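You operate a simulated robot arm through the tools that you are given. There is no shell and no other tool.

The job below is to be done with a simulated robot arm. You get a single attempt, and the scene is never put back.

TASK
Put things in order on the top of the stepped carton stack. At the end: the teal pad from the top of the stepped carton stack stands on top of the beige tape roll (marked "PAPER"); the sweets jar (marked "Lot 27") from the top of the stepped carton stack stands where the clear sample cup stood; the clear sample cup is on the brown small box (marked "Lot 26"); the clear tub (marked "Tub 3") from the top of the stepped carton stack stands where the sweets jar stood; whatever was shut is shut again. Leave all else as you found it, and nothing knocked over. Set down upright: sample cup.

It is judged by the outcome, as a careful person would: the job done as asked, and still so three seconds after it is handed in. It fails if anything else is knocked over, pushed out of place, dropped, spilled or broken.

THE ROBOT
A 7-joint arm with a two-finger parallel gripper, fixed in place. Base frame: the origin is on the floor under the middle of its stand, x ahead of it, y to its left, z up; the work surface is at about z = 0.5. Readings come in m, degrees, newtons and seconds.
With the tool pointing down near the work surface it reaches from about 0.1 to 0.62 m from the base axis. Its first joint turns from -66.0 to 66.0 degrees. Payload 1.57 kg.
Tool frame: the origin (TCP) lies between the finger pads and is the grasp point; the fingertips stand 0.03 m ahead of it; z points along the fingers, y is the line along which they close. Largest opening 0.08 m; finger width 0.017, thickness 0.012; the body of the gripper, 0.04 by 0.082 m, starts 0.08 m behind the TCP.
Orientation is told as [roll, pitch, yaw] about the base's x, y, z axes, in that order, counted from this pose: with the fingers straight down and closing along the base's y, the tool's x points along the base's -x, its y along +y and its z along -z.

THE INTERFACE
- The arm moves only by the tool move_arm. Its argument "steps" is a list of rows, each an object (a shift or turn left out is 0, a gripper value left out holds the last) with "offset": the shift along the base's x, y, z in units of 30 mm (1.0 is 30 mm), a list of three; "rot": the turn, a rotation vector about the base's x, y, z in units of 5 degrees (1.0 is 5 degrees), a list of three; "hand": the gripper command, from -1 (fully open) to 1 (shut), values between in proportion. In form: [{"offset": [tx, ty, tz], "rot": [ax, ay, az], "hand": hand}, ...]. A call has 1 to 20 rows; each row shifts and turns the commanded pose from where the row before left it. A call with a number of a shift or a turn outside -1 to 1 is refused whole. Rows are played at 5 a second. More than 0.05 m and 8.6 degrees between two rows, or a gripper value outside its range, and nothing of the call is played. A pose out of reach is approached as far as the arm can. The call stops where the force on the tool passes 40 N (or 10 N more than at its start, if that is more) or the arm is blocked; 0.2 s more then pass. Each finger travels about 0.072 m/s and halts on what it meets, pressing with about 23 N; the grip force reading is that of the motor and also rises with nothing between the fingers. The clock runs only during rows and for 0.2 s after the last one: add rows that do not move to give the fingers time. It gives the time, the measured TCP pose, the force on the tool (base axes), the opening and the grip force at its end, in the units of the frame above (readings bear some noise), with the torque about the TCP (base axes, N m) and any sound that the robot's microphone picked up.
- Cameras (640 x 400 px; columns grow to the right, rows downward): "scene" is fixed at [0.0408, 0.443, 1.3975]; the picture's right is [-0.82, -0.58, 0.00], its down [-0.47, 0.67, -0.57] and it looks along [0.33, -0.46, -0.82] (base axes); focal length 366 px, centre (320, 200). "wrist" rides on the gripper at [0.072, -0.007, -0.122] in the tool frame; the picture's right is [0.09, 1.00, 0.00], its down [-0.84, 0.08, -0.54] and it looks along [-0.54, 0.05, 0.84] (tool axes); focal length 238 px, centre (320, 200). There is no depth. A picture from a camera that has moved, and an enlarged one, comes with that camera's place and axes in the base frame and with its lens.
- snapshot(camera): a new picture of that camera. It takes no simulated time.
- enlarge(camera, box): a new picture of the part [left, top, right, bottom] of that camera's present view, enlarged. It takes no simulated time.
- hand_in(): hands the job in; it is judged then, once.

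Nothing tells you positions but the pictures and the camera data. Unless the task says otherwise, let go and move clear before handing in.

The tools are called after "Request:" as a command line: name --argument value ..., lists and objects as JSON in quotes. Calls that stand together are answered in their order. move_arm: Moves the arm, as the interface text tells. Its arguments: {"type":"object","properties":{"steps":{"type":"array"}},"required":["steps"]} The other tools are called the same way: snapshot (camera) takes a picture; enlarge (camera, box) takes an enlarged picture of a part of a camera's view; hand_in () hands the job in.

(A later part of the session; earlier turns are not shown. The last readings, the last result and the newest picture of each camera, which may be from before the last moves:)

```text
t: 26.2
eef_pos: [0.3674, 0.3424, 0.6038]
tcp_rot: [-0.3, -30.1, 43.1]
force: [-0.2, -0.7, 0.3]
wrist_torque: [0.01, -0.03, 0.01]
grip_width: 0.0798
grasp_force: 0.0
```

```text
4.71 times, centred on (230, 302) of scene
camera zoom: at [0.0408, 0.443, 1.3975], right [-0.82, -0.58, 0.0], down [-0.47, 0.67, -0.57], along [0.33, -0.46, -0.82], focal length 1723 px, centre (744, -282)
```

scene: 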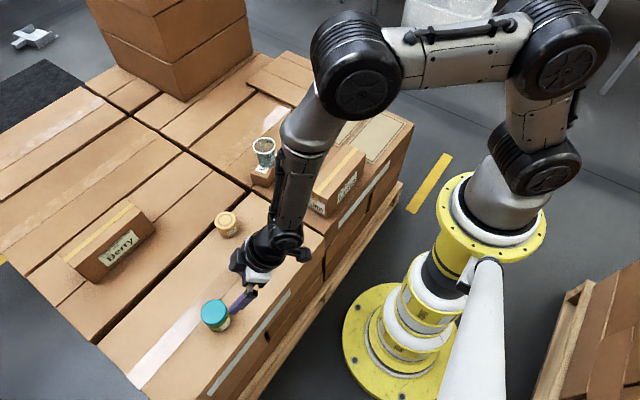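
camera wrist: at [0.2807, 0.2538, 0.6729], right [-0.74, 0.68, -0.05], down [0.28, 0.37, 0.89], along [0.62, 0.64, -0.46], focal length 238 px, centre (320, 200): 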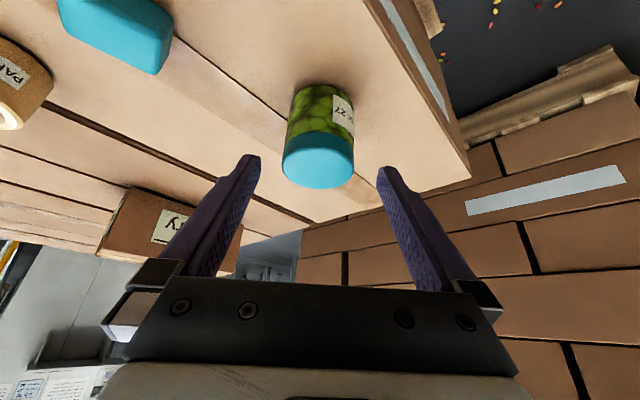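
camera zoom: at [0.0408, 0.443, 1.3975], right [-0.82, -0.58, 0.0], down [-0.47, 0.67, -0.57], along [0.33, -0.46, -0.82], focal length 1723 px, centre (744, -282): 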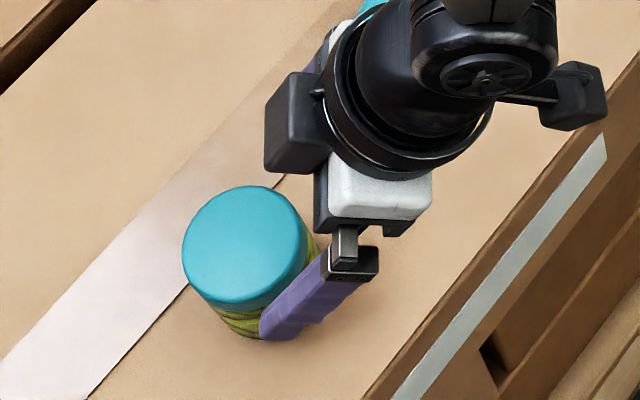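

The jar is centred between the fingers. I'll go the rest of the way and close on the body.

Request:
move_arm --steps '[{"offset": [0.2156, 0.21, -0.72]}, {"offset": [0.2156, 0.21, -0.72]}, {"offset": [0.2156, 0.21, -0.72]}, {"offset": [0, 0, 0]}]'

Request:
snapshot --camera "wrist"

Request:
enlarge --camera "scene" --box '[180, 260, 280, 345]'

```text
t: 27.2
eef_pos: [0.3861, 0.3635, 0.5401]
tcp_rot: [-0.2, -30.0, 43.0]
force: [-0.9, -1.2, -0.3]
wrist_torque: [0.03, 0.0, -0.01]
grip_width: 0.08
grasp_force: 0.1
```

```text
taken
camera wrist: at [0.2995, 0.2741, 0.6087], right [-0.74, 0.67, -0.05], down [0.28, 0.37, 0.89], along [0.62, 0.64, -0.46], focal length 238 px, centre (320, 200)
```

wrist: 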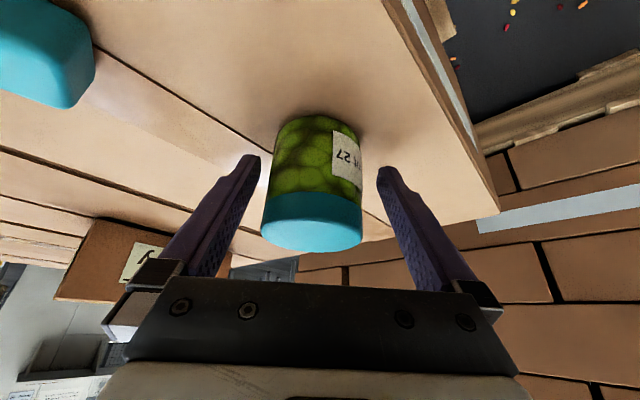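

```text
4.71 times, centred on (230, 302) of scene
camera zoom: at [0.0408, 0.443, 1.3975], right [-0.82, -0.58, 0.0], down [-0.47, 0.67, -0.57], along [0.33, -0.46, -0.82], focal length 1723 px, centre (744, -282)
```

zoom: 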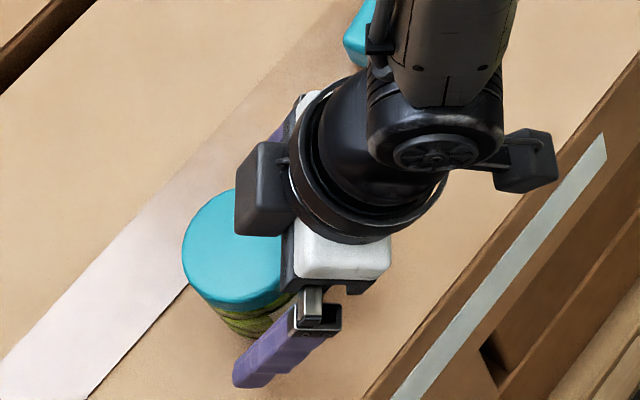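

The jar sits about 3 mm toward one finger, so I'll re-centre by that much and close gently.

Request:
move_arm --steps '[{"offset": [0.07, -0.08, 0]}, {"offset": [0, 0, 0]}, {"hand": -0.6}, {"hand": -0.5}, {"hand": -0.4}, {"hand": -0.3}, {"hand": -0.2}, {"hand": 0}]'

Request:
snapshot --camera "wrist"

Request:
enlarge --camera "scene" --box '[180, 260, 280, 345]'

```text
t: 29.0
eef_pos: [0.389, 0.3604, 0.5393]
tcp_rot: [-0.2, -30.0, 43.1]
force: [-0.7, -0.6, 3.2]
wrist_torque: [0.08, 0.09, -0.01]
grip_width: 0.0572
grasp_force: 23.2
```

```text
taken
camera wrist: at [0.3018, 0.2713, 0.6084], right [-0.74, 0.67, -0.05], down [0.28, 0.37, 0.89], along [0.62, 0.64, -0.46], focal length 238 px, centre (320, 200)
```

wrist: 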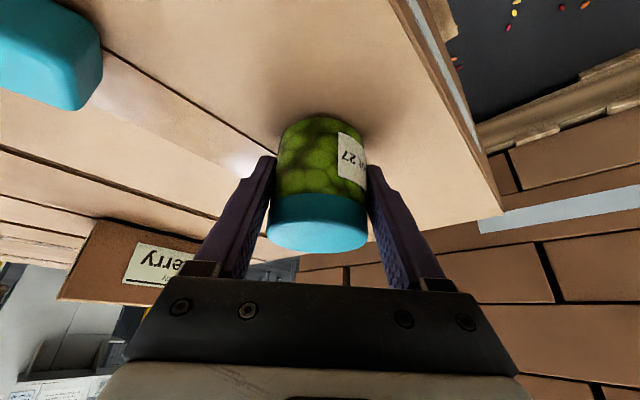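

```text
4.71 times, centred on (230, 302) of scene
camera zoom: at [0.0408, 0.443, 1.3975], right [-0.82, -0.58, 0.0], down [-0.47, 0.67, -0.57], along [0.33, -0.46, -0.82], focal length 1723 px, centre (744, -282)
```

zoom: 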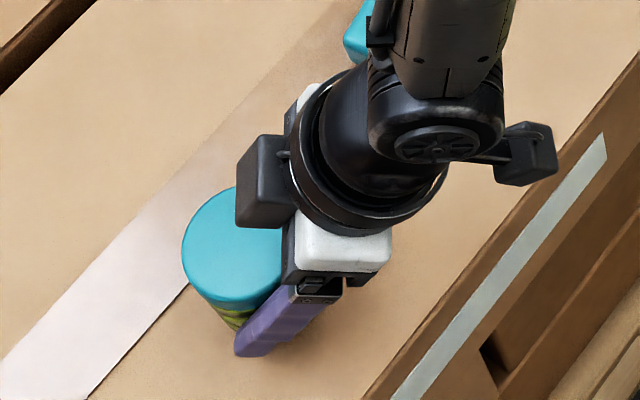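

The jar is gripped below the lid at 0.057 m. I'll lift slowly and check that the lid and jar come together, upright.

Request:
move_arm --steps '[{"offset": [0, 0, 0.2]}, {"offset": [0, 0, 0.3]}, {"offset": [0, 0, 0.5]}, {"offset": [0, 0, 0.5]}, {"offset": [0, 0, 0.5]}, {"offset": [0, 0, 0]}]'

Request:
snapshot --camera "wrist"

Request:
enlarge --camera "scene" --box '[180, 240, 280, 345]'

```text
t: 30.4
eef_pos: [0.3883, 0.359, 0.5984]
tcp_rot: [-0.1, -30.0, 43.1]
force: [0.1, -0.3, -0.8]
wrist_torque: [-0.03, -0.02, -0.04]
grip_width: 0.0572
grasp_force: 23.6
```

```text
taken
camera wrist: at [0.3016, 0.2708, 0.6674], right [-0.74, 0.67, -0.05], down [0.28, 0.37, 0.89], along [0.62, 0.64, -0.46], focal length 238 px, centre (320, 200)
```

wrist: 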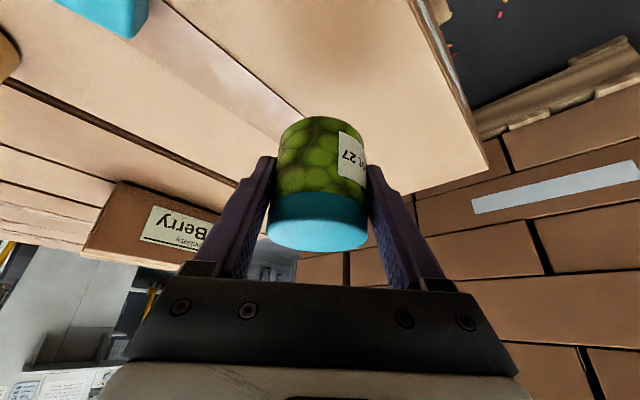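

```text
3.81 times, centred on (230, 292) of scene
camera zoom: at [0.0408, 0.443, 1.3975], right [-0.82, -0.58, 0.0], down [-0.47, 0.67, -0.57], along [0.33, -0.46, -0.82], focal length 1394 px, centre (663, -152)
```

zoom: 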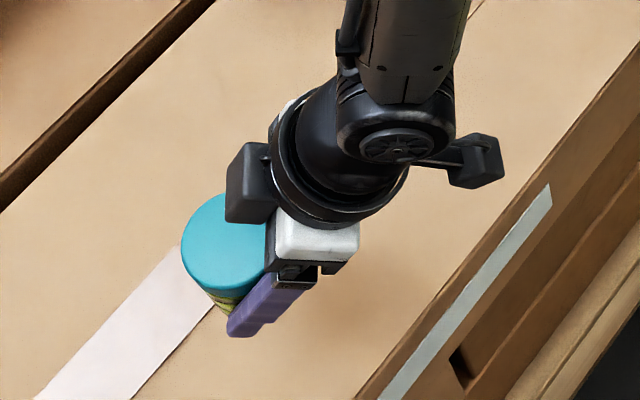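

The jar lifted intact. I'll raise it to about 0.72 and carry it around in an arc above everything, to in front of the cup's former place.

Request:
move_arm --steps '[{"offset": [0, 0, 0.8]}, {"offset": [0, 0, 0.8]}, {"offset": [0, 0, 0.8]}, {"offset": [0, 0, 0.8]}, {"offset": [0, 0, 0.85]}, {"offset": [0.352, -0.852, 0], "rot": [0, 0, -0.622]}, {"offset": [0.352, -0.852, 0], "rot": [0, 0, -0.622]}, {"offset": [0.352, -0.852, 0], "rot": [0, 0, -0.622]}, {"offset": [0.352, -0.852, 0], "rot": [0, 0, -0.622]}, {"offset": [0.352, -0.852, 0], "rot": [0, 0, -0.622]}, {"offset": [0.352, -0.852, 0], "rot": [0, 0, -0.622]}, {"offset": [0.352, -0.852, 0], "rot": [0, 0, -0.622]}, {"offset": [0.352, -0.852, 0], "rot": [0, 0, -0.622]}, {"offset": [0.352, -0.852, 0], "rot": [0, 0, -0.622]}, {"offset": [0, 0, 0]}]'

Request:
snapshot --camera "scene"

```text
t: 33.6
eef_pos: [0.4844, 0.1269, 0.7201]
tcp_rot: [-0.2, -30.0, 15.0]
force: [0.1, 0.0, -1.3]
wrist_torque: [-0.01, 0.02, -0.03]
grip_width: 0.0569
grasp_force: 23.3
```

```text
taken
```

scene: 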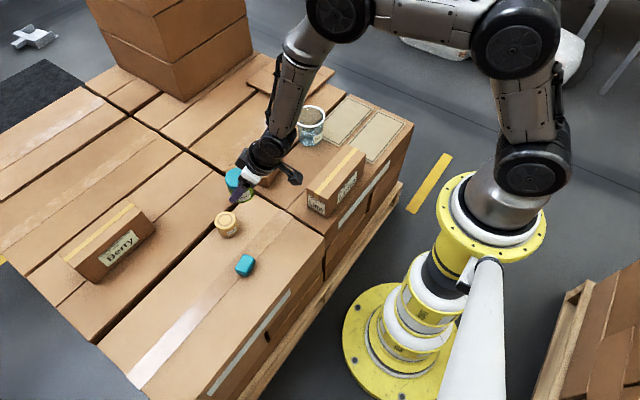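

The jar is held steady at z=0.72. I'll continue the arc past the box, cup and tub to the other side.

Request:
move_arm --steps '[{"offset": [0.0148, -0.894, 0], "rot": [0, 0, -0.622]}, {"offset": [0.0148, -0.894, 0], "rot": [0, 0, -0.622]}, {"offset": [0.0148, -0.894, 0], "rot": [0, 0, -0.622]}, {"offset": [0.0148, -0.894, 0], "rot": [0, 0, -0.622]}, {"offset": [0.0148, -0.894, 0], "rot": [0, 0, -0.622]}, {"offset": [0.0148, -0.894, 0], "rot": [0, 0, -0.622]}, {"offset": [0.0148, -0.894, 0], "rot": [0, 0, -0.622]}, {"offset": [0.0148, -0.894, 0], "rot": [0, 0, -0.622]}, {"offset": [0.0148, -0.894, 0], "rot": [0, 0, -0.622]}, {"offset": [-0.151, -0.878, 0], "rot": [0, 0, -0.548]}, {"offset": [-0.151, -0.878, 0], "rot": [0, 0, -0.548]}, {"offset": [-0.151, -0.878, 0], "rot": [0, 0, -0.548]}, {"offset": [-0.151, -0.878, 0], "rot": [0, 0, -0.548]}, {"offset": [-0.151, -0.878, 0], "rot": [0, 0, -0.548]}, {"offset": [-0.151, -0.878, 0], "rot": [0, 0, -0.548]}, {"offset": [-0.151, -0.878, 0], "rot": [0, 0, -0.548]}, {"offset": [-0.151, -0.878, 0], "rot": [0, 0, -0.548]}, {"offset": [-0.151, -0.878, 0], "rot": [0, 0, -0.548]}, {"offset": [-0.151, -0.878, 0], "rot": [0, 0, -0.548]}, {"offset": [0, 0, 0]}]'

Request:
snapshot --camera "scene"

Request:
snapshot --camera "wrist"

```text
t: 37.8
eef_pos: [0.4413, -0.3771, 0.7203]
tcp_rot: [-0.2, -30.0, -40.5]
force: [0.1, -0.2, -1.9]
wrist_torque: [-0.01, -0.01, -0.02]
grip_width: 0.0571
grasp_force: 22.8
```

```text
taken
```

scene: 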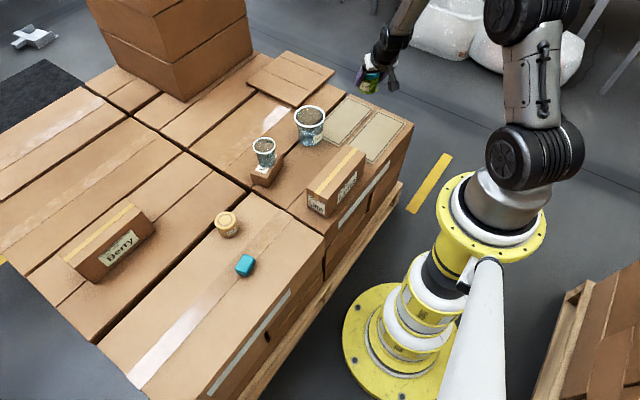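

```text
taken
camera wrist: at [0.343, -0.3017, 0.7899], right [0.59, 0.81, -0.05], down [0.4, -0.23, 0.89], along [0.71, -0.54, -0.46], focal length 238 px, centre (320, 200)
```

wrist: 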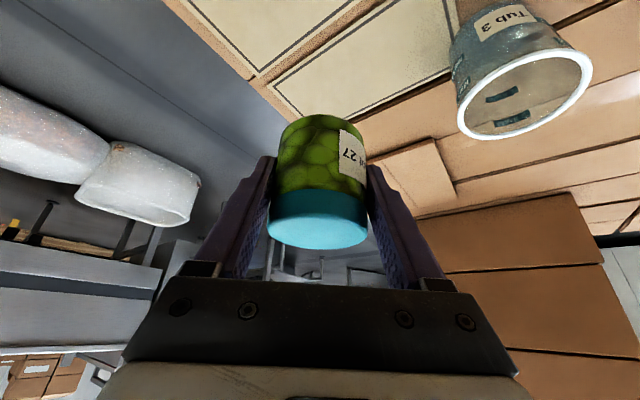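

The jar is upright in the hand. I'll move out and down to directly above the cup's old spot, with the TCP at about (0.5227, -0.4454).

Request:
move_arm --steps '[{"offset": [0.452, -0.379, -0.668]}, {"offset": [0.452, -0.379, -0.668]}, {"offset": [0.452, -0.379, -0.668]}, {"offset": [0.452, -0.379, -0.668]}, {"offset": [0.452, -0.379, -0.668]}, {"offset": [0.452, -0.379, -0.668]}, {"offset": [0, 0, 0]}]'

Request:
snapshot --camera "wrist"

Request:
enlarge --camera "scene" --box '[325, 65, 415, 135]'

```text
t: 39.4
eef_pos: [0.5248, -0.4459, 0.5992]
tcp_rot: [-0.1, -30.0, -40.5]
force: [-0.8, -0.4, -1.2]
wrist_torque: [0.01, 0.03, 0.0]
grip_width: 0.057
grasp_force: 23.0
```

```text
taken
camera wrist: at [0.4256, -0.3701, 0.6685], right [0.59, 0.81, -0.05], down [0.4, -0.23, 0.89], along [0.71, -0.54, -0.46], focal length 238 px, centre (320, 200)
```

wrist: 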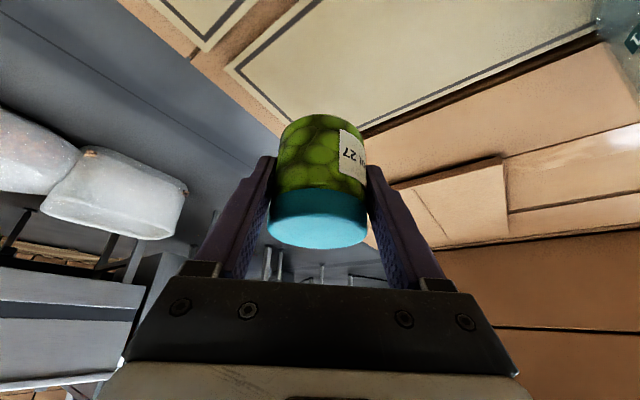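

```text
5.71 times, centred on (370, 100) of scene
camera zoom: at [0.0408, 0.443, 1.3975], right [-0.82, -0.58, 0.0], down [-0.47, 0.67, -0.57], along [0.33, -0.46, -0.82], focal length 2092 px, centre (34, 771)
```

zoom: 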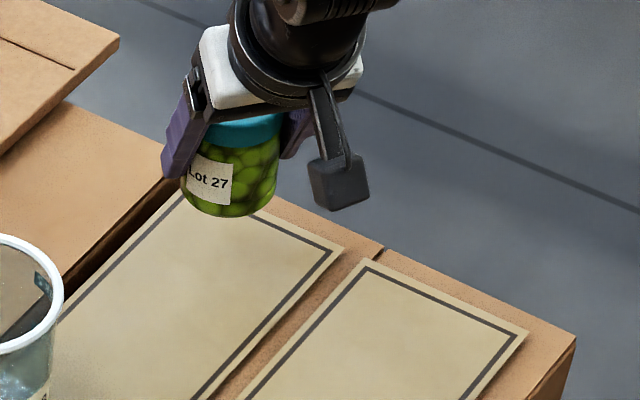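

It is positioned above the old cup spot. I'll lower vertically to about 1 cm above contact.

Request:
move_arm --steps '[{"offset": [-0.02, 0, -0.55]}, {"offset": [0, 0, -0.55]}, {"offset": [0, 0, -0.5]}, {"offset": [0, 0, 0]}]'

Request:
enlarge --camera "scene" --box '[325, 75, 405, 135]'

Request:
snapshot --camera "wrist"

```text
t: 40.4
eef_pos: [0.5248, -0.443, 0.5507]
tcp_rot: [-0.1, -29.9, -40.5]
force: [0.7, -0.2, -1.3]
wrist_torque: [0.02, 0.02, 0.03]
grip_width: 0.0571
grasp_force: 22.7
```

```text
6.67 times, centred on (365, 105) of scene
camera zoom: at [0.0408, 0.443, 1.3975], right [-0.82, -0.58, 0.0], down [-0.47, 0.67, -0.57], along [0.33, -0.46, -0.82], focal length 2440 px, centre (20, 833)
```

zoom: 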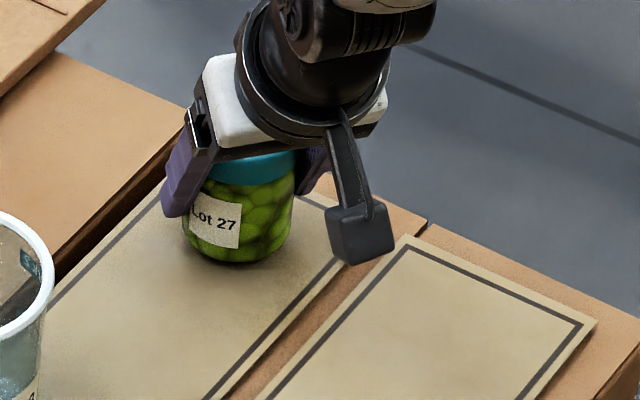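

```text
taken
camera wrist: at [0.4256, -0.3673, 0.6205], right [0.59, 0.81, -0.05], down [0.4, -0.23, 0.89], along [0.71, -0.54, -0.46], focal length 238 px, centre (320, 200)
```

wrist: 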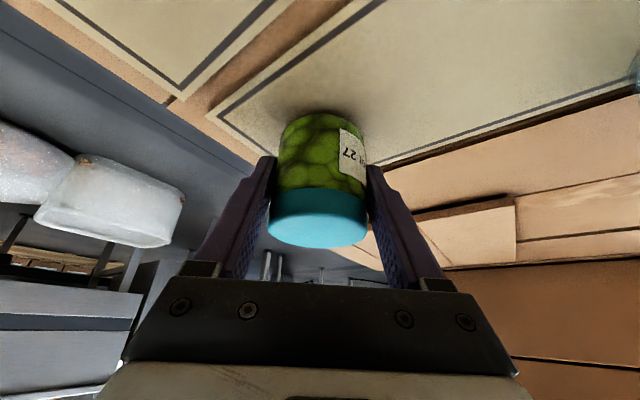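

The jar is right over the cup's old footprint, with matching image coordinates. I'm lowering in small steps to touch down.

Request:
move_arm --steps '[{"offset": [0.03, -0.05, -0.12]}, {"offset": [0, 0, -0.1]}, {"offset": [0, 0, -0.08]}, {"offset": [0, 0, 0]}]'

```text
t: 41.4
eef_pos: [0.5264, -0.4446, 0.5431]
tcp_rot: [-0.2, -29.9, -40.5]
force: [1.5, 0.6, -0.8]
wrist_torque: [0.02, -0.03, 0.03]
grip_width: 0.0568
grasp_force: 23.5
```

No contact yet, so I'll continue with finer steps.

Request:
move_arm --steps '[{"offset": [0, 0, -0.06]}, {"offset": [0, 0, -0.04]}, {"offset": [0, 0, 0]}]'

Request:
enlarge --camera "scene" --box '[325, 75, 405, 135]'

```text
t: 42.2
eef_pos: [0.5258, -0.4458, 0.5418]
tcp_rot: [-0.2, -30.3, -40.5]
force: [0.4, 3.9, 10.8]
wrist_torque: [0.27, -0.28, 0.13]
grip_width: 0.057
grasp_force: 22.9
```

```text
6.67 times, centred on (365, 105) of scene
camera zoom: at [0.0406, 0.4432, 1.3974], right [-0.82, -0.58, 0.0], down [-0.47, 0.67, -0.57], along [0.33, -0.47, -0.82], focal length 2440 px, centre (20, 833)
```

zoom: 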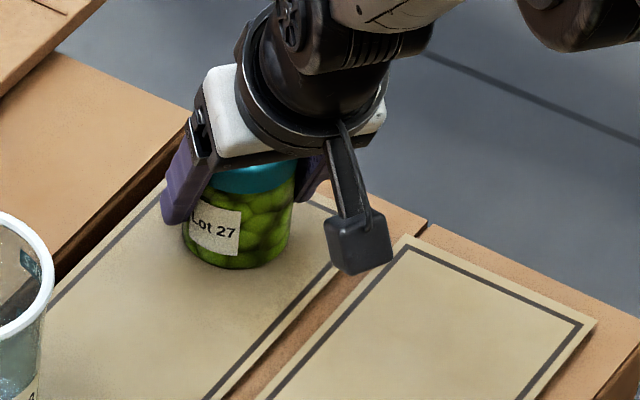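

Contact was made (about 11 N). I'll ease up by about 1 mm and release.

Request:
move_arm --steps '[{"offset": [0, 0, 0.035]}, {"offset": [0, 0, 0]}]'

Request:
move_arm --steps '[{"hand": -0.42}, {"hand": -0.55}, {"hand": -0.7}, {"hand": -0.85}, {"hand": -1}, {"hand": -1}]'

Request:
snapshot --camera "wrist"

Request:
enlarge --camera "scene" --box '[325, 75, 405, 135]'

```text
t: 42.8
eef_pos: [0.5253, -0.4464, 0.5434]
tcp_rot: [-0.2, -30.2, -40.4]
force: [3.9, -0.2, 7.5]
wrist_torque: [0.06, -0.44, -0.02]
grip_width: 0.0572
grasp_force: 22.8
```

```text
t: 44.2
eef_pos: [0.5244, -0.4467, 0.5409]
tcp_rot: [-0.2, -29.9, -40.3]
force: [0.2, -0.3, 0.2]
wrist_torque: [0.02, 0.01, 0.03]
grip_width: 0.0799
grasp_force: 0.1
```

```text
taken
camera wrist: at [0.4254, -0.3701, 0.6108], right [0.59, 0.81, -0.05], down [0.4, -0.23, 0.89], along [0.71, -0.54, -0.46], focal length 238 px, centre (320, 200)
```

wrist: 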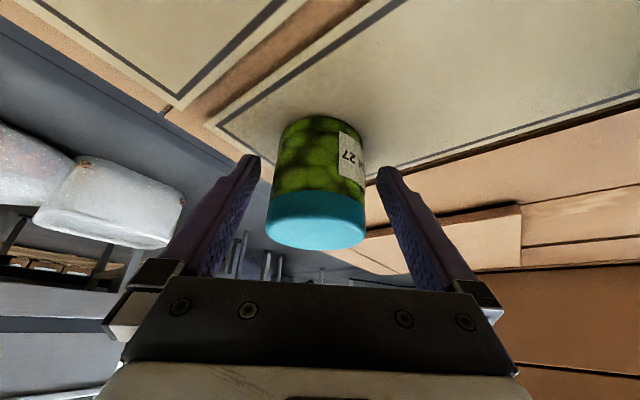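

```text
6.67 times, centred on (365, 105) of scene
camera zoom: at [0.0408, 0.443, 1.3975], right [-0.82, -0.58, 0.0], down [-0.47, 0.67, -0.57], along [0.33, -0.46, -0.82], focal length 2440 px, centre (20, 833)
```

zoom: 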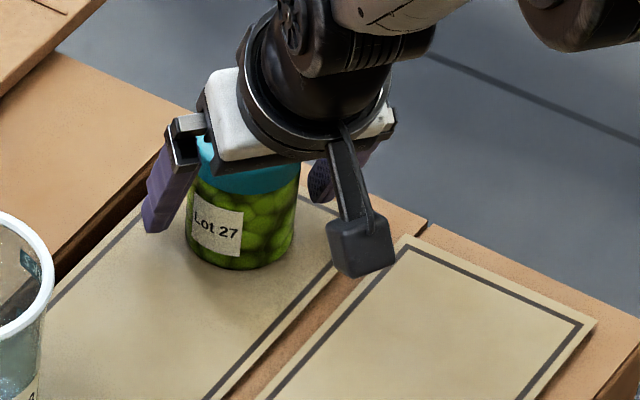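

The jar is standing at the cup's old place. I'll withdraw along the finger axis.

Request:
move_arm --steps '[{"offset": [-0.19, 0.162, 0.433]}, {"offset": [-0.19, 0.162, 0.433]}, {"offset": [-0.304, 0.26, 0.69]}, {"offset": [-0.38, 0.325, 0.866]}, {"offset": [-0.38, 0.325, 0.866]}, {"offset": [-0.38, 0.325, 0.866]}, {"offset": [0, 0, 0]}]'

Request:
snapshot --camera "wrist"

Request:
snapshot --camera "scene"

Request:
enlarge --camera "scene" --box '[325, 75, 405, 135]'

```text
t: 45.8
eef_pos: [0.4693, -0.3998, 0.6685]
tcp_rot: [-0.2, -30.0, -40.4]
force: [-0.5, 0.9, -0.2]
wrist_torque: [-0.01, 0.05, 0.0]
grip_width: 0.0799
grasp_force: 0.0
```

```text
taken
camera wrist: at [0.3704, -0.3245, 0.7371], right [0.59, 0.81, -0.05], down [0.4, -0.23, 0.89], along [0.71, -0.54, -0.46], focal length 238 px, centre (320, 200)
```

wrist: 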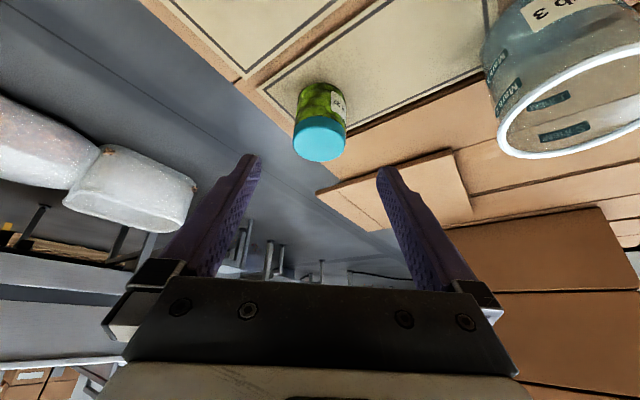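

```text
taken
```

scene: 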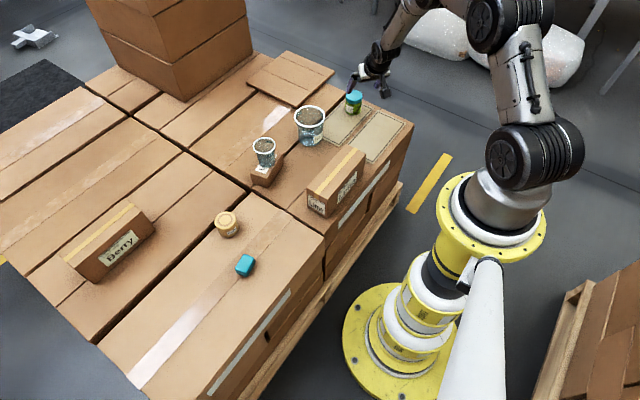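

```text
6.67 times, centred on (365, 105) of scene
camera zoom: at [0.0408, 0.443, 1.3975], right [-0.82, -0.58, 0.0], down [-0.47, 0.67, -0.57], along [0.33, -0.46, -0.82], focal length 2440 px, centre (20, 833)
```

zoom: 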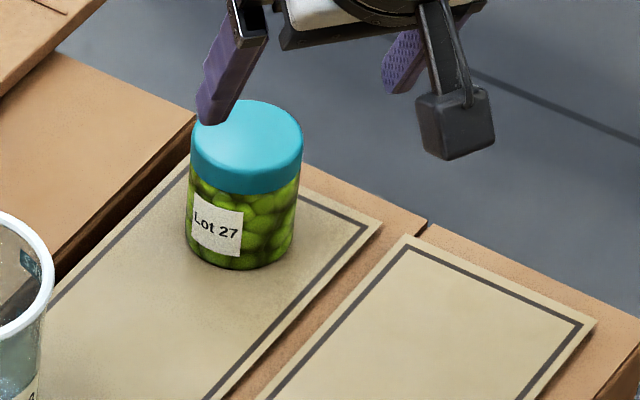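

The jar stands correctly at the cup's place. Next is the tub: it is wider than the gripper, so I'll pinch its +y-side wall with one finger inside and one outside. I'm reorienting above it: yaw about -24°, 20° outward tilt, and a slight roll to match the wall slope.

Request:
move_arm --steps '[{"offset": [0.3, 0.6, 0.5], "rot": [0, 0, 0.55]}, {"offset": [0.4, 0.8, 0.3], "rot": [0, 0, 0.55]}, {"offset": [0.4, 0.8, 0.3], "rot": [0, 0, 0.55]}, {"offset": [0.5, 0.8, 0], "rot": [0, 0, 0.55]}, {"offset": [0.5, 0.8, 0], "rot": [0, 0, 0.55]}, {"offset": [0.5, 0.8, 0], "rot": [0, 0, 0.55]}, {"offset": [0.5, 0.8, 0], "rot": [0.4043, 0.9146, 0]}, {"offset": [0.5, 0.7, 0], "rot": [0.4043, 0.9146, 0]}, {"offset": [0.3, 0.1, 0], "rot": [-0.594, 0.263, 0], "hand": 0}, {"offset": [0, 0, 0], "rot": [-0.594, 0.263, 0], "hand": 0}, {"offset": [0, 0, 0]}, {"offset": [0, 0, 0]}]'

Request:
snapshot --camera "wrist"

Request:
snapshot --camera "scene"

```text
t: 48.4
eef_pos: [0.587, -0.2126, 0.6987]
tcp_rot: [-7.1, -19.9, -21.5]
force: [-0.1, -0.2, 0.1]
wrist_torque: [0.01, 0.0, 0.01]
grip_width: 0.0398
grasp_force: 0.0
```

```text
taken
camera wrist: at [0.487, -0.1639, 0.7884], right [0.32, 0.94, -0.15], down [0.62, -0.09, 0.78], along [0.72, -0.34, -0.61], focal length 238 px, centre (320, 200)
```

wrist: 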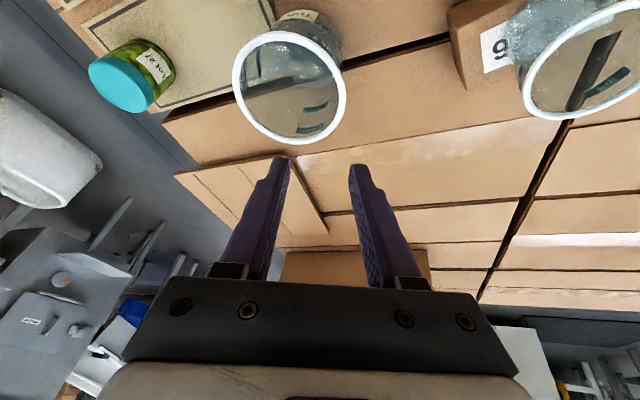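

```text
taken
```

scene: 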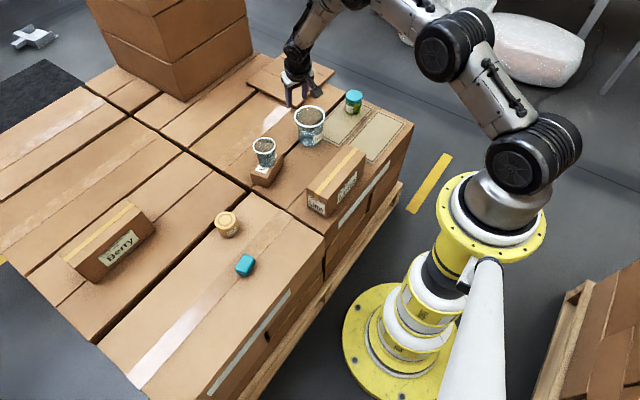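

The tub is left of the fingers as planned. I'll lower to just above the rim and verify that one finger is inside and the other outside.

Request:
move_arm --steps '[{"offset": [0, 0.053, -0.65], "hand": 0}, {"offset": [0, 0.053, -0.65]}, {"offset": [0, 0.053, -0.6]}, {"offset": [0, 0, 0]}]'

Request:
snapshot --camera "wrist"

Request:
enlarge --camera "scene" --box '[255, 65, 355, 160]'

```text
t: 49.4
eef_pos: [0.5858, -0.2063, 0.643]
tcp_rot: [-7.2, -19.9, -21.5]
force: [0.3, 0.9, 0.0]
wrist_torque: [0.02, 0.03, 0.01]
grip_width: 0.04
grasp_force: 0.1
```

```text
taken
camera wrist: at [0.4873, -0.1583, 0.7324], right [0.32, 0.94, -0.15], down [0.62, -0.09, 0.78], along [0.72, -0.34, -0.61], focal length 238 px, centre (320, 200)
```

wrist: 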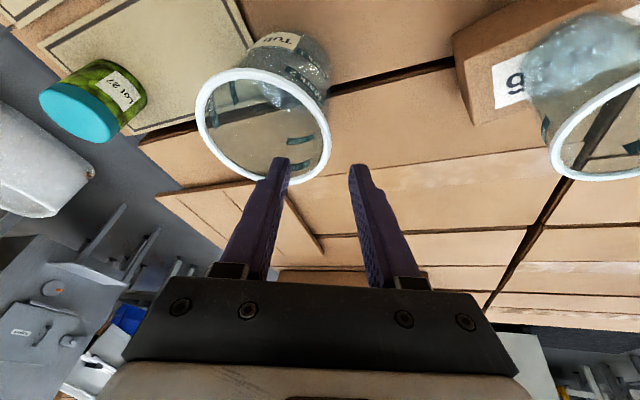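

```text
4.21 times, centred on (305, 112) of scene
camera zoom: at [0.0408, 0.443, 1.3975], right [-0.82, -0.58, 0.0], down [-0.47, 0.67, -0.57], along [0.33, -0.46, -0.82], focal length 1541 px, centre (383, 568)
```

zoom: 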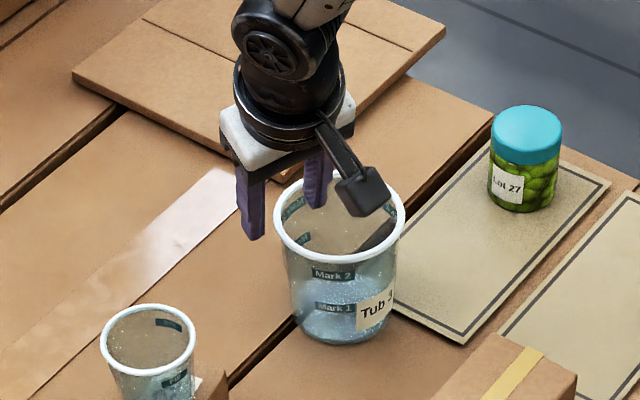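

The inner finger will enter the tub and the outer one stays outside, with the wall centred between them. I'll descend to 0.584.

Request:
move_arm --steps '[{"offset": [0, 0, -0.65]}, {"offset": [0, 0, -0.65]}, {"offset": [0, 0, -0.65]}, {"offset": [0, 0, 0]}]'

Request:
snapshot --camera "wrist"

Request:
enlarge --camera "scene" --box '[255, 65, 355, 160]'

```text
t: 50.4
eef_pos: [0.5865, -0.208, 0.5839]
tcp_rot: [-7.1, -19.8, -21.5]
force: [-0.6, 0.5, -0.1]
wrist_torque: [0.04, 0.03, 0.0]
grip_width: 0.0397
grasp_force: 0.0
```

```text
taken
camera wrist: at [0.4873, -0.1602, 0.6725], right [0.32, 0.94, -0.15], down [0.62, -0.09, 0.78], along [0.72, -0.34, -0.61], focal length 238 px, centre (320, 200)
```

wrist: 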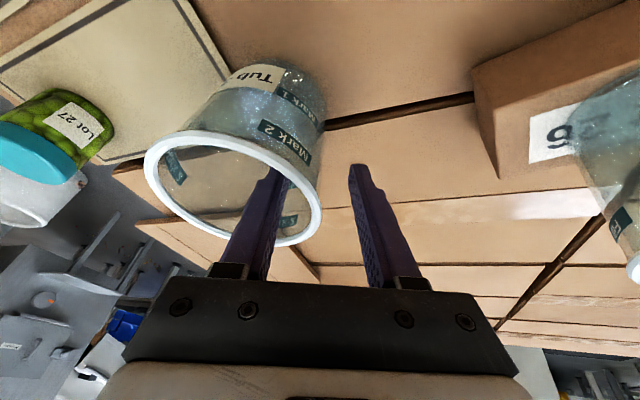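

```text
4.21 times, centred on (305, 112) of scene
camera zoom: at [0.0408, 0.443, 1.3975], right [-0.82, -0.58, 0.0], down [-0.47, 0.67, -0.57], along [0.33, -0.46, -0.82], focal length 1541 px, centre (383, 568)
```

zoom: 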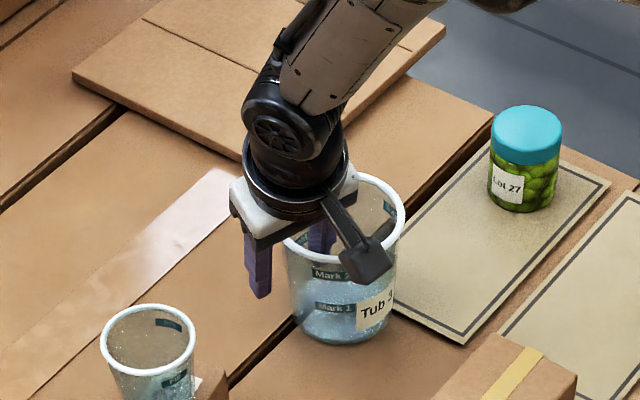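

The wall is nearly centred between the pads. I'll nudge 1.5 mm and close slowly.

Request:
move_arm --steps '[{"offset": [-0.02, -0.046, 0]}, {"hand": 0.2}, {"hand": 0.4}, {"hand": 0.55}, {"hand": 0.7}, {"hand": 0.8}, {"hand": 0.9}, {"hand": 1}, {"hand": 1}, {"hand": 1}]'

Request:
snapshot --camera "wrist"

Request:
enlarge --camera "scene" --box '[255, 65, 355, 160]'

```text
t: 52.6
eef_pos: [0.5858, -0.2098, 0.5839]
tcp_rot: [-7.1, -19.9, -21.4]
force: [-0.5, 0.0, 0.0]
wrist_torque: [0.01, 0.04, 0.02]
grip_width: 0.0019
grasp_force: 22.9
```

```text
taken
camera wrist: at [0.4867, -0.1611, 0.6726], right [0.32, 0.94, -0.15], down [0.62, -0.09, 0.78], along [0.72, -0.34, -0.61], focal length 238 px, centre (320, 200)
```

wrist: 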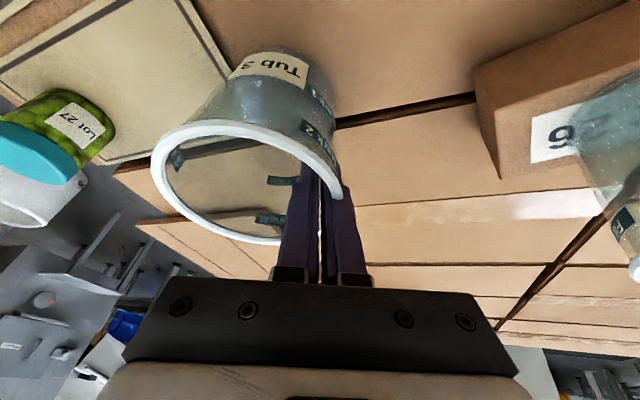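

```text
4.21 times, centred on (305, 112) of scene
camera zoom: at [0.0408, 0.443, 1.3975], right [-0.82, -0.58, 0.0], down [-0.47, 0.67, -0.57], along [0.33, -0.46, -0.82], focal length 1541 px, centre (383, 568)
```

zoom: 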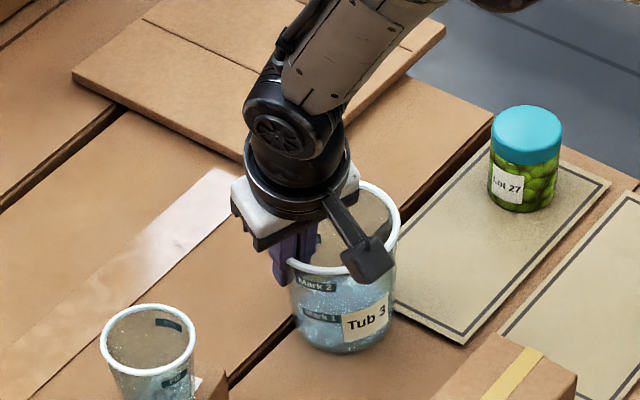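

The wall is pinched (2 mm thick, 23 N), with the tub shifted only a few millimetres. I'll lift slowly and check how it hangs.

Request:
move_arm --steps '[{"offset": [0, 0, 0.15]}, {"offset": [0, 0, 0.2]}, {"offset": [0, 0, 0.3]}, {"offset": [0, 0, 0.4]}, {"offset": [0, 0, 0]}]'

Request:
snapshot --camera "wrist"

Request:
enlarge --camera "scene" --box '[255, 65, 355, 160]'

```text
t: 53.8
eef_pos: [0.5859, -0.2075, 0.615]
tcp_rot: [-7.1, -19.8, -21.4]
force: [-0.5, -0.1, -0.5]
wrist_torque: [0.06, -0.01, 0.05]
grip_width: 0.002
grasp_force: 23.0
```

```text
taken
camera wrist: at [0.4873, -0.1599, 0.7045], right [0.32, 0.94, -0.15], down [0.62, -0.09, 0.78], along [0.72, -0.34, -0.61], focal length 238 px, centre (320, 200)
```

wrist: 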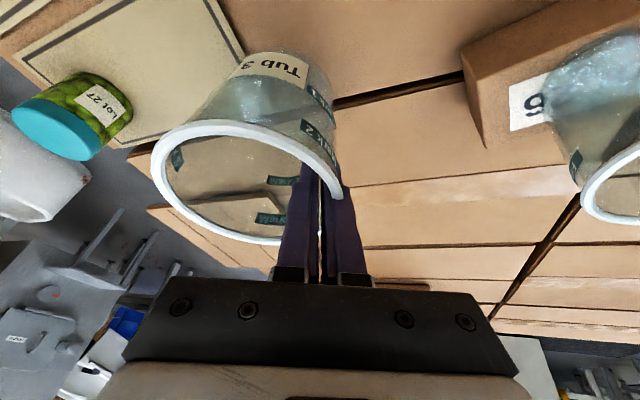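

```text
4.21 times, centred on (305, 112) of scene
camera zoom: at [0.0408, 0.443, 1.3975], right [-0.82, -0.58, 0.0], down [-0.47, 0.67, -0.57], along [0.33, -0.46, -0.82], focal length 1541 px, centre (383, 568)
```

zoom: 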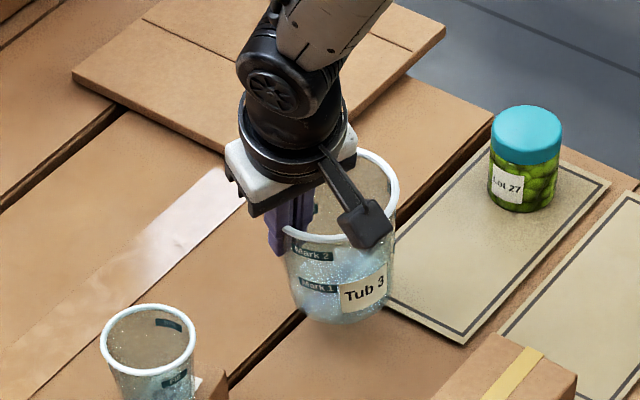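

The tub lifted securely. I'll raise it to about 0.75 and inward, then check its tilt before carrying it.

Request:
move_arm --steps '[{"offset": [-0.2, 0.05, 0.6]}, {"offset": [-0.3, 0.1, 0.7]}, {"offset": [-0.4, 0.12, 0.8]}, {"offset": [-0.4, 0.13, 0.8]}, {"offset": [-0.4, 0.13, 0.8]}, {"offset": [-0.3, 0.13, 0.8]}, {"offset": [0, 0, 0]}]'

Request:
snapshot --camera "wrist"

Request:
enlarge --camera "scene" --box '[235, 45, 375, 165]'

```text
t: 55.4
eef_pos: [0.5262, -0.1889, 0.7507]
tcp_rot: [-7.0, -19.8, -21.4]
force: [-0.1, -0.6, -0.6]
wrist_torque: [0.04, 0.0, 0.0]
grip_width: 0.0017
grasp_force: 23.4
```

```text
taken
camera wrist: at [0.4278, -0.1413, 0.84], right [0.32, 0.94, -0.15], down [0.62, -0.09, 0.78], along [0.72, -0.34, -0.61], focal length 238 px, centre (320, 200)
```

wrist: 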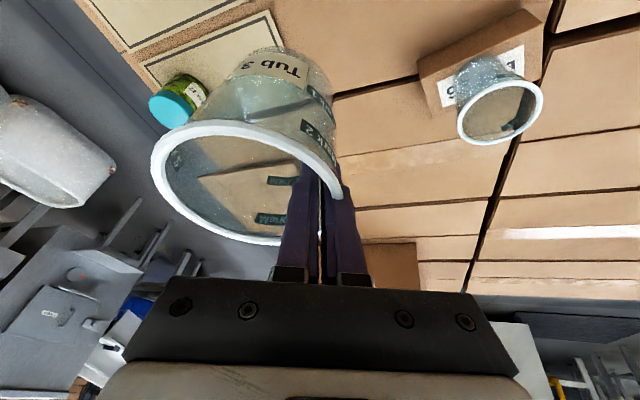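

```text
3.33 times, centred on (305, 105) of scene
camera zoom: at [0.0408, 0.443, 1.3975], right [-0.82, -0.58, 0.0], down [-0.47, 0.67, -0.57], along [0.33, -0.46, -0.82], focal length 1220 px, centre (370, 517)
```

zoom: 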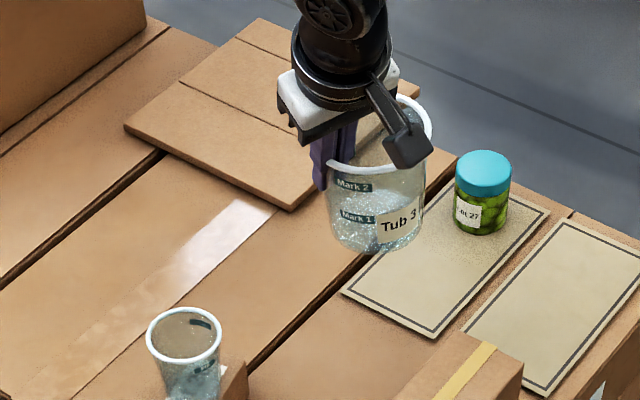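

The tub is held steady and level in the hand. I'll carry it in an arc over toward the jar's former place.

Request:
move_arm --steps '[{"offset": [-0.026, 0.794, 0], "rot": [0, 0, 0.4956]}, {"offset": [-0.026, 0.794, 0], "rot": [0, 0, 0.4956]}, {"offset": [-0.026, 0.794, 0], "rot": [0, 0, 0.4956]}, {"offset": [-0.026, 0.794, 0], "rot": [0, 0, 0.4956]}, {"offset": [-0.026, 0.794, 0], "rot": [0, 0, 0.4956]}, {"offset": [-0.026, 0.794, 0], "rot": [0, 0, 0.4956]}, {"offset": [-0.026, 0.794, 0], "rot": [0, 0, 0.4956]}, {"offset": [-0.026, 0.794, 0], "rot": [0, 0, 0.4956]}, {"offset": [-0.026, 0.794, 0], "rot": [0, 0, 0.4956]}, {"offset": [-0.185, 0.73, 0], "rot": [0, 0, 0.4956]}, {"offset": [-0.185, 0.73, 0], "rot": [0, 0, 0.4956]}, {"offset": [-0.185, 0.73, 0], "rot": [0, 0, 0.4956]}, {"offset": [-0.185, 0.73, 0], "rot": [0, 0, 0.4956]}, {"offset": [-0.185, 0.73, 0], "rot": [0, 0, 0.4956]}, {"offset": [-0.185, 0.73, 0], "rot": [0, 0, 0.4956]}, {"offset": [-0.185, 0.73, 0], "rot": [0, 0, 0.4956]}, {"offset": [-0.185, 0.73, 0], "rot": [0, 0, 0.4956]}, {"offset": [-0.185, 0.73, 0], "rot": [0, 0, 0.4956]}, {"offset": [0, 0, 0]}]'

Request:
move_arm --steps '[{"offset": [-0.4625, 0.721, 0], "rot": [0, 0, 0.5575]}, {"offset": [-0.4625, 0.721, 0], "rot": [0, 0, 0.5575]}, {"offset": [-0.4625, 0.721, 0], "rot": [0, 0, 0.5575]}, {"offset": [-0.4625, 0.721, 0], "rot": [0, 0, 0.5575]}, {"offset": [-0.4625, 0.721, 0], "rot": [0, 0, 0.5575]}, {"offset": [-0.4625, 0.721, 0], "rot": [0, 0, 0.5575]}, {"offset": [-0.4625, 0.721, 0], "rot": [0, 0, 0.5575]}, {"offset": [-0.4625, 0.721, 0], "rot": [0, 0, 0.5575]}, {"offset": [0, 0, 0]}]'

Request:
snapshot --camera "wrist"

Request:
snapshot --camera "scene"

Request:
enlarge --camera "scene" --box '[140, 240, 280, 360]'

```text
t: 59.4
eef_pos: [0.4711, 0.2247, 0.7495]
tcp_rot: [-7.1, -19.9, 23.1]
force: [-0.5, 0.8, -0.2]
wrist_torque: [0.02, -0.02, 0.0]
grip_width: 0.0016
grasp_force: 23.3
```

```text
t: 61.4
eef_pos: [0.3562, 0.3962, 0.7504]
tcp_rot: [-7.1, -20.0, 45.5]
force: [0.2, 0.2, -1.6]
wrist_torque: [0.0, 0.01, -0.02]
grip_width: 0.0018
grasp_force: 22.8
```

```text
taken
camera wrist: at [0.2739, 0.3243, 0.8394], right [-0.74, 0.66, -0.15], down [0.32, 0.53, 0.78], along [0.6, 0.53, -0.61], focal length 238 px, centre (320, 200)
```

wrist: 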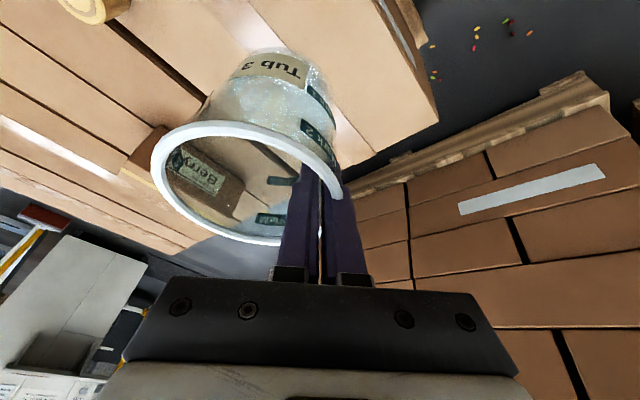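

```text
taken
```

scene: 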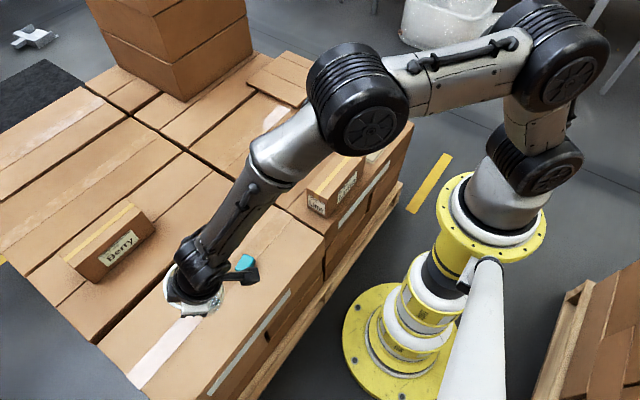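

```text
3.33 times, centred on (210, 300) of scene
camera zoom: at [0.0408, 0.443, 1.3975], right [-0.82, -0.58, 0.0], down [-0.47, 0.67, -0.57], along [0.33, -0.46, -0.82], focal length 1220 px, centre (687, -133)
```

zoom: 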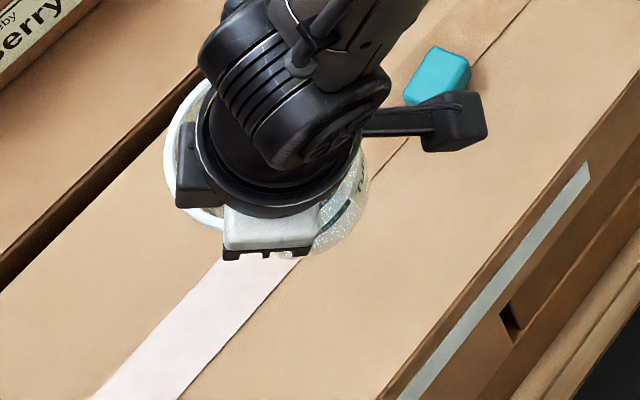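

The tub is hovering near the jar's former place. I'll zoom in to work out its centre and attitude relative to the fingers before lowering.

Request:
enlarge --camera "wrist" --box '[130, 40, 370, 260]'

Request:
enlarge --camera "scene" --box '[165, 250, 245, 330]'

```text
1.82 times, centred on (250, 150) of wrist
camera zoom: at [0.2739, 0.3243, 0.8394], right [-0.74, 0.66, -0.15], down [0.32, 0.53, 0.78], along [0.6, 0.53, -0.61], focal length 433 px, centre (447, 291)
```

zoom: 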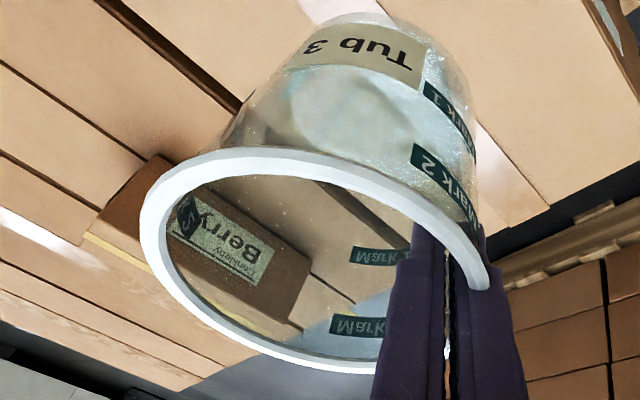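

```text
5.00 times, centred on (205, 290) of scene
camera zoom: at [0.0408, 0.443, 1.3975], right [-0.82, -0.58, 0.0], down [-0.47, 0.67, -0.57], along [0.33, -0.46, -0.82], focal length 1830 px, centre (895, -250)
```

zoom: 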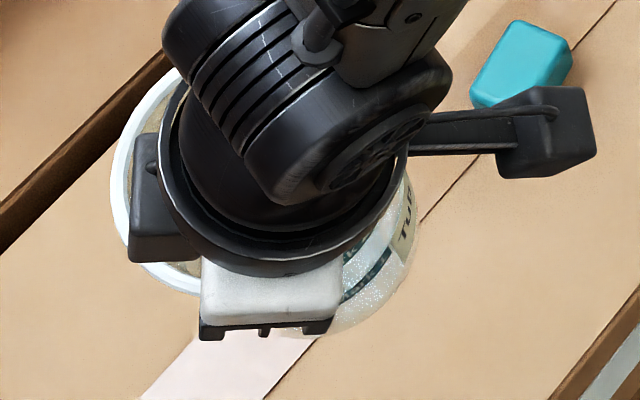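

I need a closer look at how the rim sits relative to the fingers before lowering.

Request:
enlarge --camera "wrist" --box '[270, 130, 390, 250]'

Request:
enlarge --camera "wrist" --box '[140, 30, 360, 180]'

```text
3.33 times, centred on (330, 190) of wrist
camera zoom: at [0.2739, 0.3243, 0.8394], right [-0.74, 0.66, -0.15], down [0.32, 0.53, 0.78], along [0.6, 0.53, -0.61], focal length 794 px, centre (287, 233)
```

zoom: 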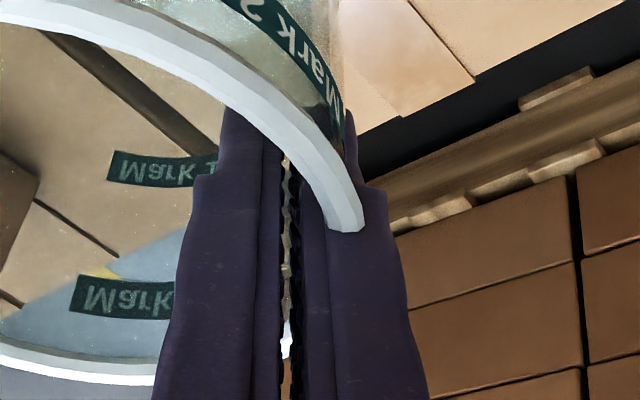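

```text
2.67 times, centred on (250, 105) of wrist
camera zoom: at [0.2739, 0.3243, 0.8394], right [-0.74, 0.66, -0.15], down [0.32, 0.53, 0.78], along [0.6, 0.53, -0.61], focal length 636 px, centre (507, 453)
```

zoom: 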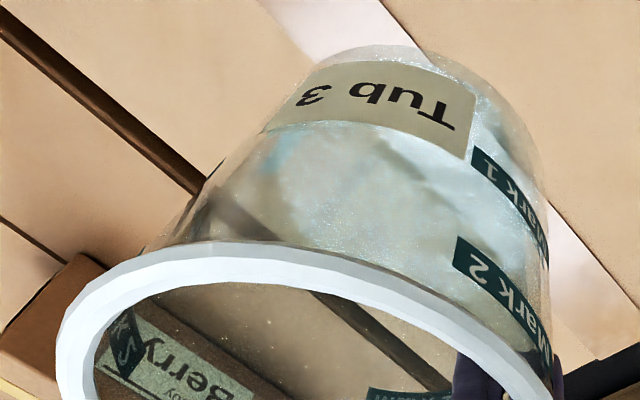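

The fingers hold the tub by its wall with it rolled about 6° in the hand, because its real wall is straighter than it looks. I'll level it by undoing my finger roll and shift to put its centre over the jar's old place.

Request:
move_arm --steps '[{"offset": [0.18, 0, 0], "rot": [0.46, 0.43, 0]}, {"offset": [0.18, 0, 0], "rot": [0.46, 0.43, 0]}, {"offset": [0.18, 0, 0]}, {"offset": [0, 0, 0]}]'

Request:
snapshot --camera "wrist"

Request:
enlarge --camera "scene" --box '[165, 250, 265, 330]'

Request:
enlarge --camera "wrist" --box '[130, 30, 370, 260]'

```text
t: 62.4
eef_pos: [0.3749, 0.3951, 0.7502]
tcp_rot: [-0.5, -20.0, 43.1]
force: [0.4, -0.4, -1.2]
wrist_torque: [0.03, 0.0, 0.02]
grip_width: 0.0019
grasp_force: 23.7
```

```text
taken
camera wrist: at [0.2981, 0.3163, 0.8391], right [-0.74, 0.67, -0.04], down [0.38, 0.47, 0.8], along [0.55, 0.58, -0.6], focal length 238 px, centre (320, 200)
```

wrist: 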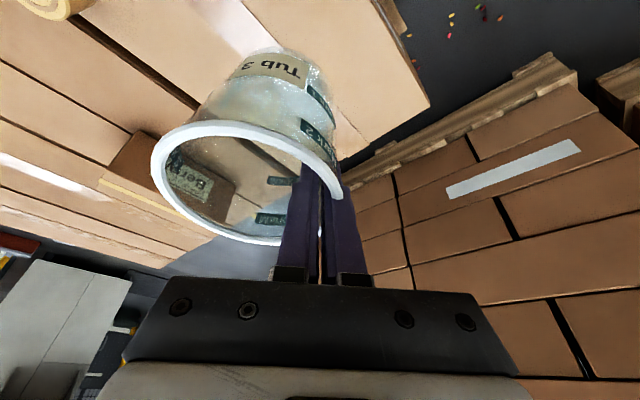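

```text
5.00 times, centred on (215, 290) of scene
camera zoom: at [0.0408, 0.443, 1.3975], right [-0.82, -0.58, 0.0], down [-0.47, 0.67, -0.57], along [0.33, -0.46, -0.82], focal length 1830 px, centre (845, -250)
```

zoom: 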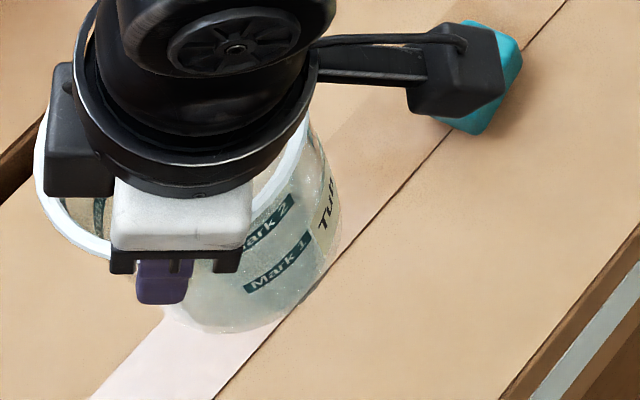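

```text
1.74 times, centred on (250, 145) of wrist
camera zoom: at [0.2981, 0.3163, 0.8391], right [-0.74, 0.67, -0.04], down [0.38, 0.47, 0.8], along [0.55, 0.58, -0.6], focal length 414 px, centre (442, 296)
```

zoom: 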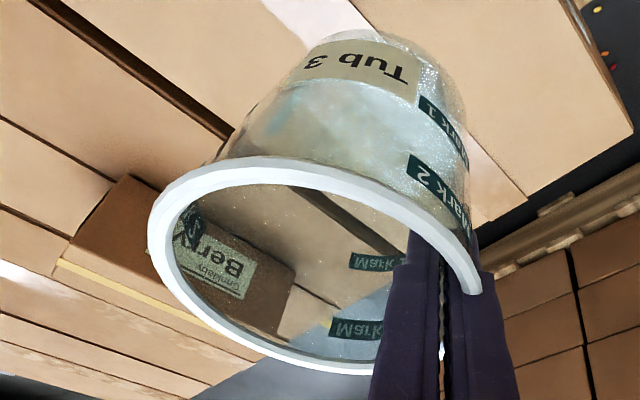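

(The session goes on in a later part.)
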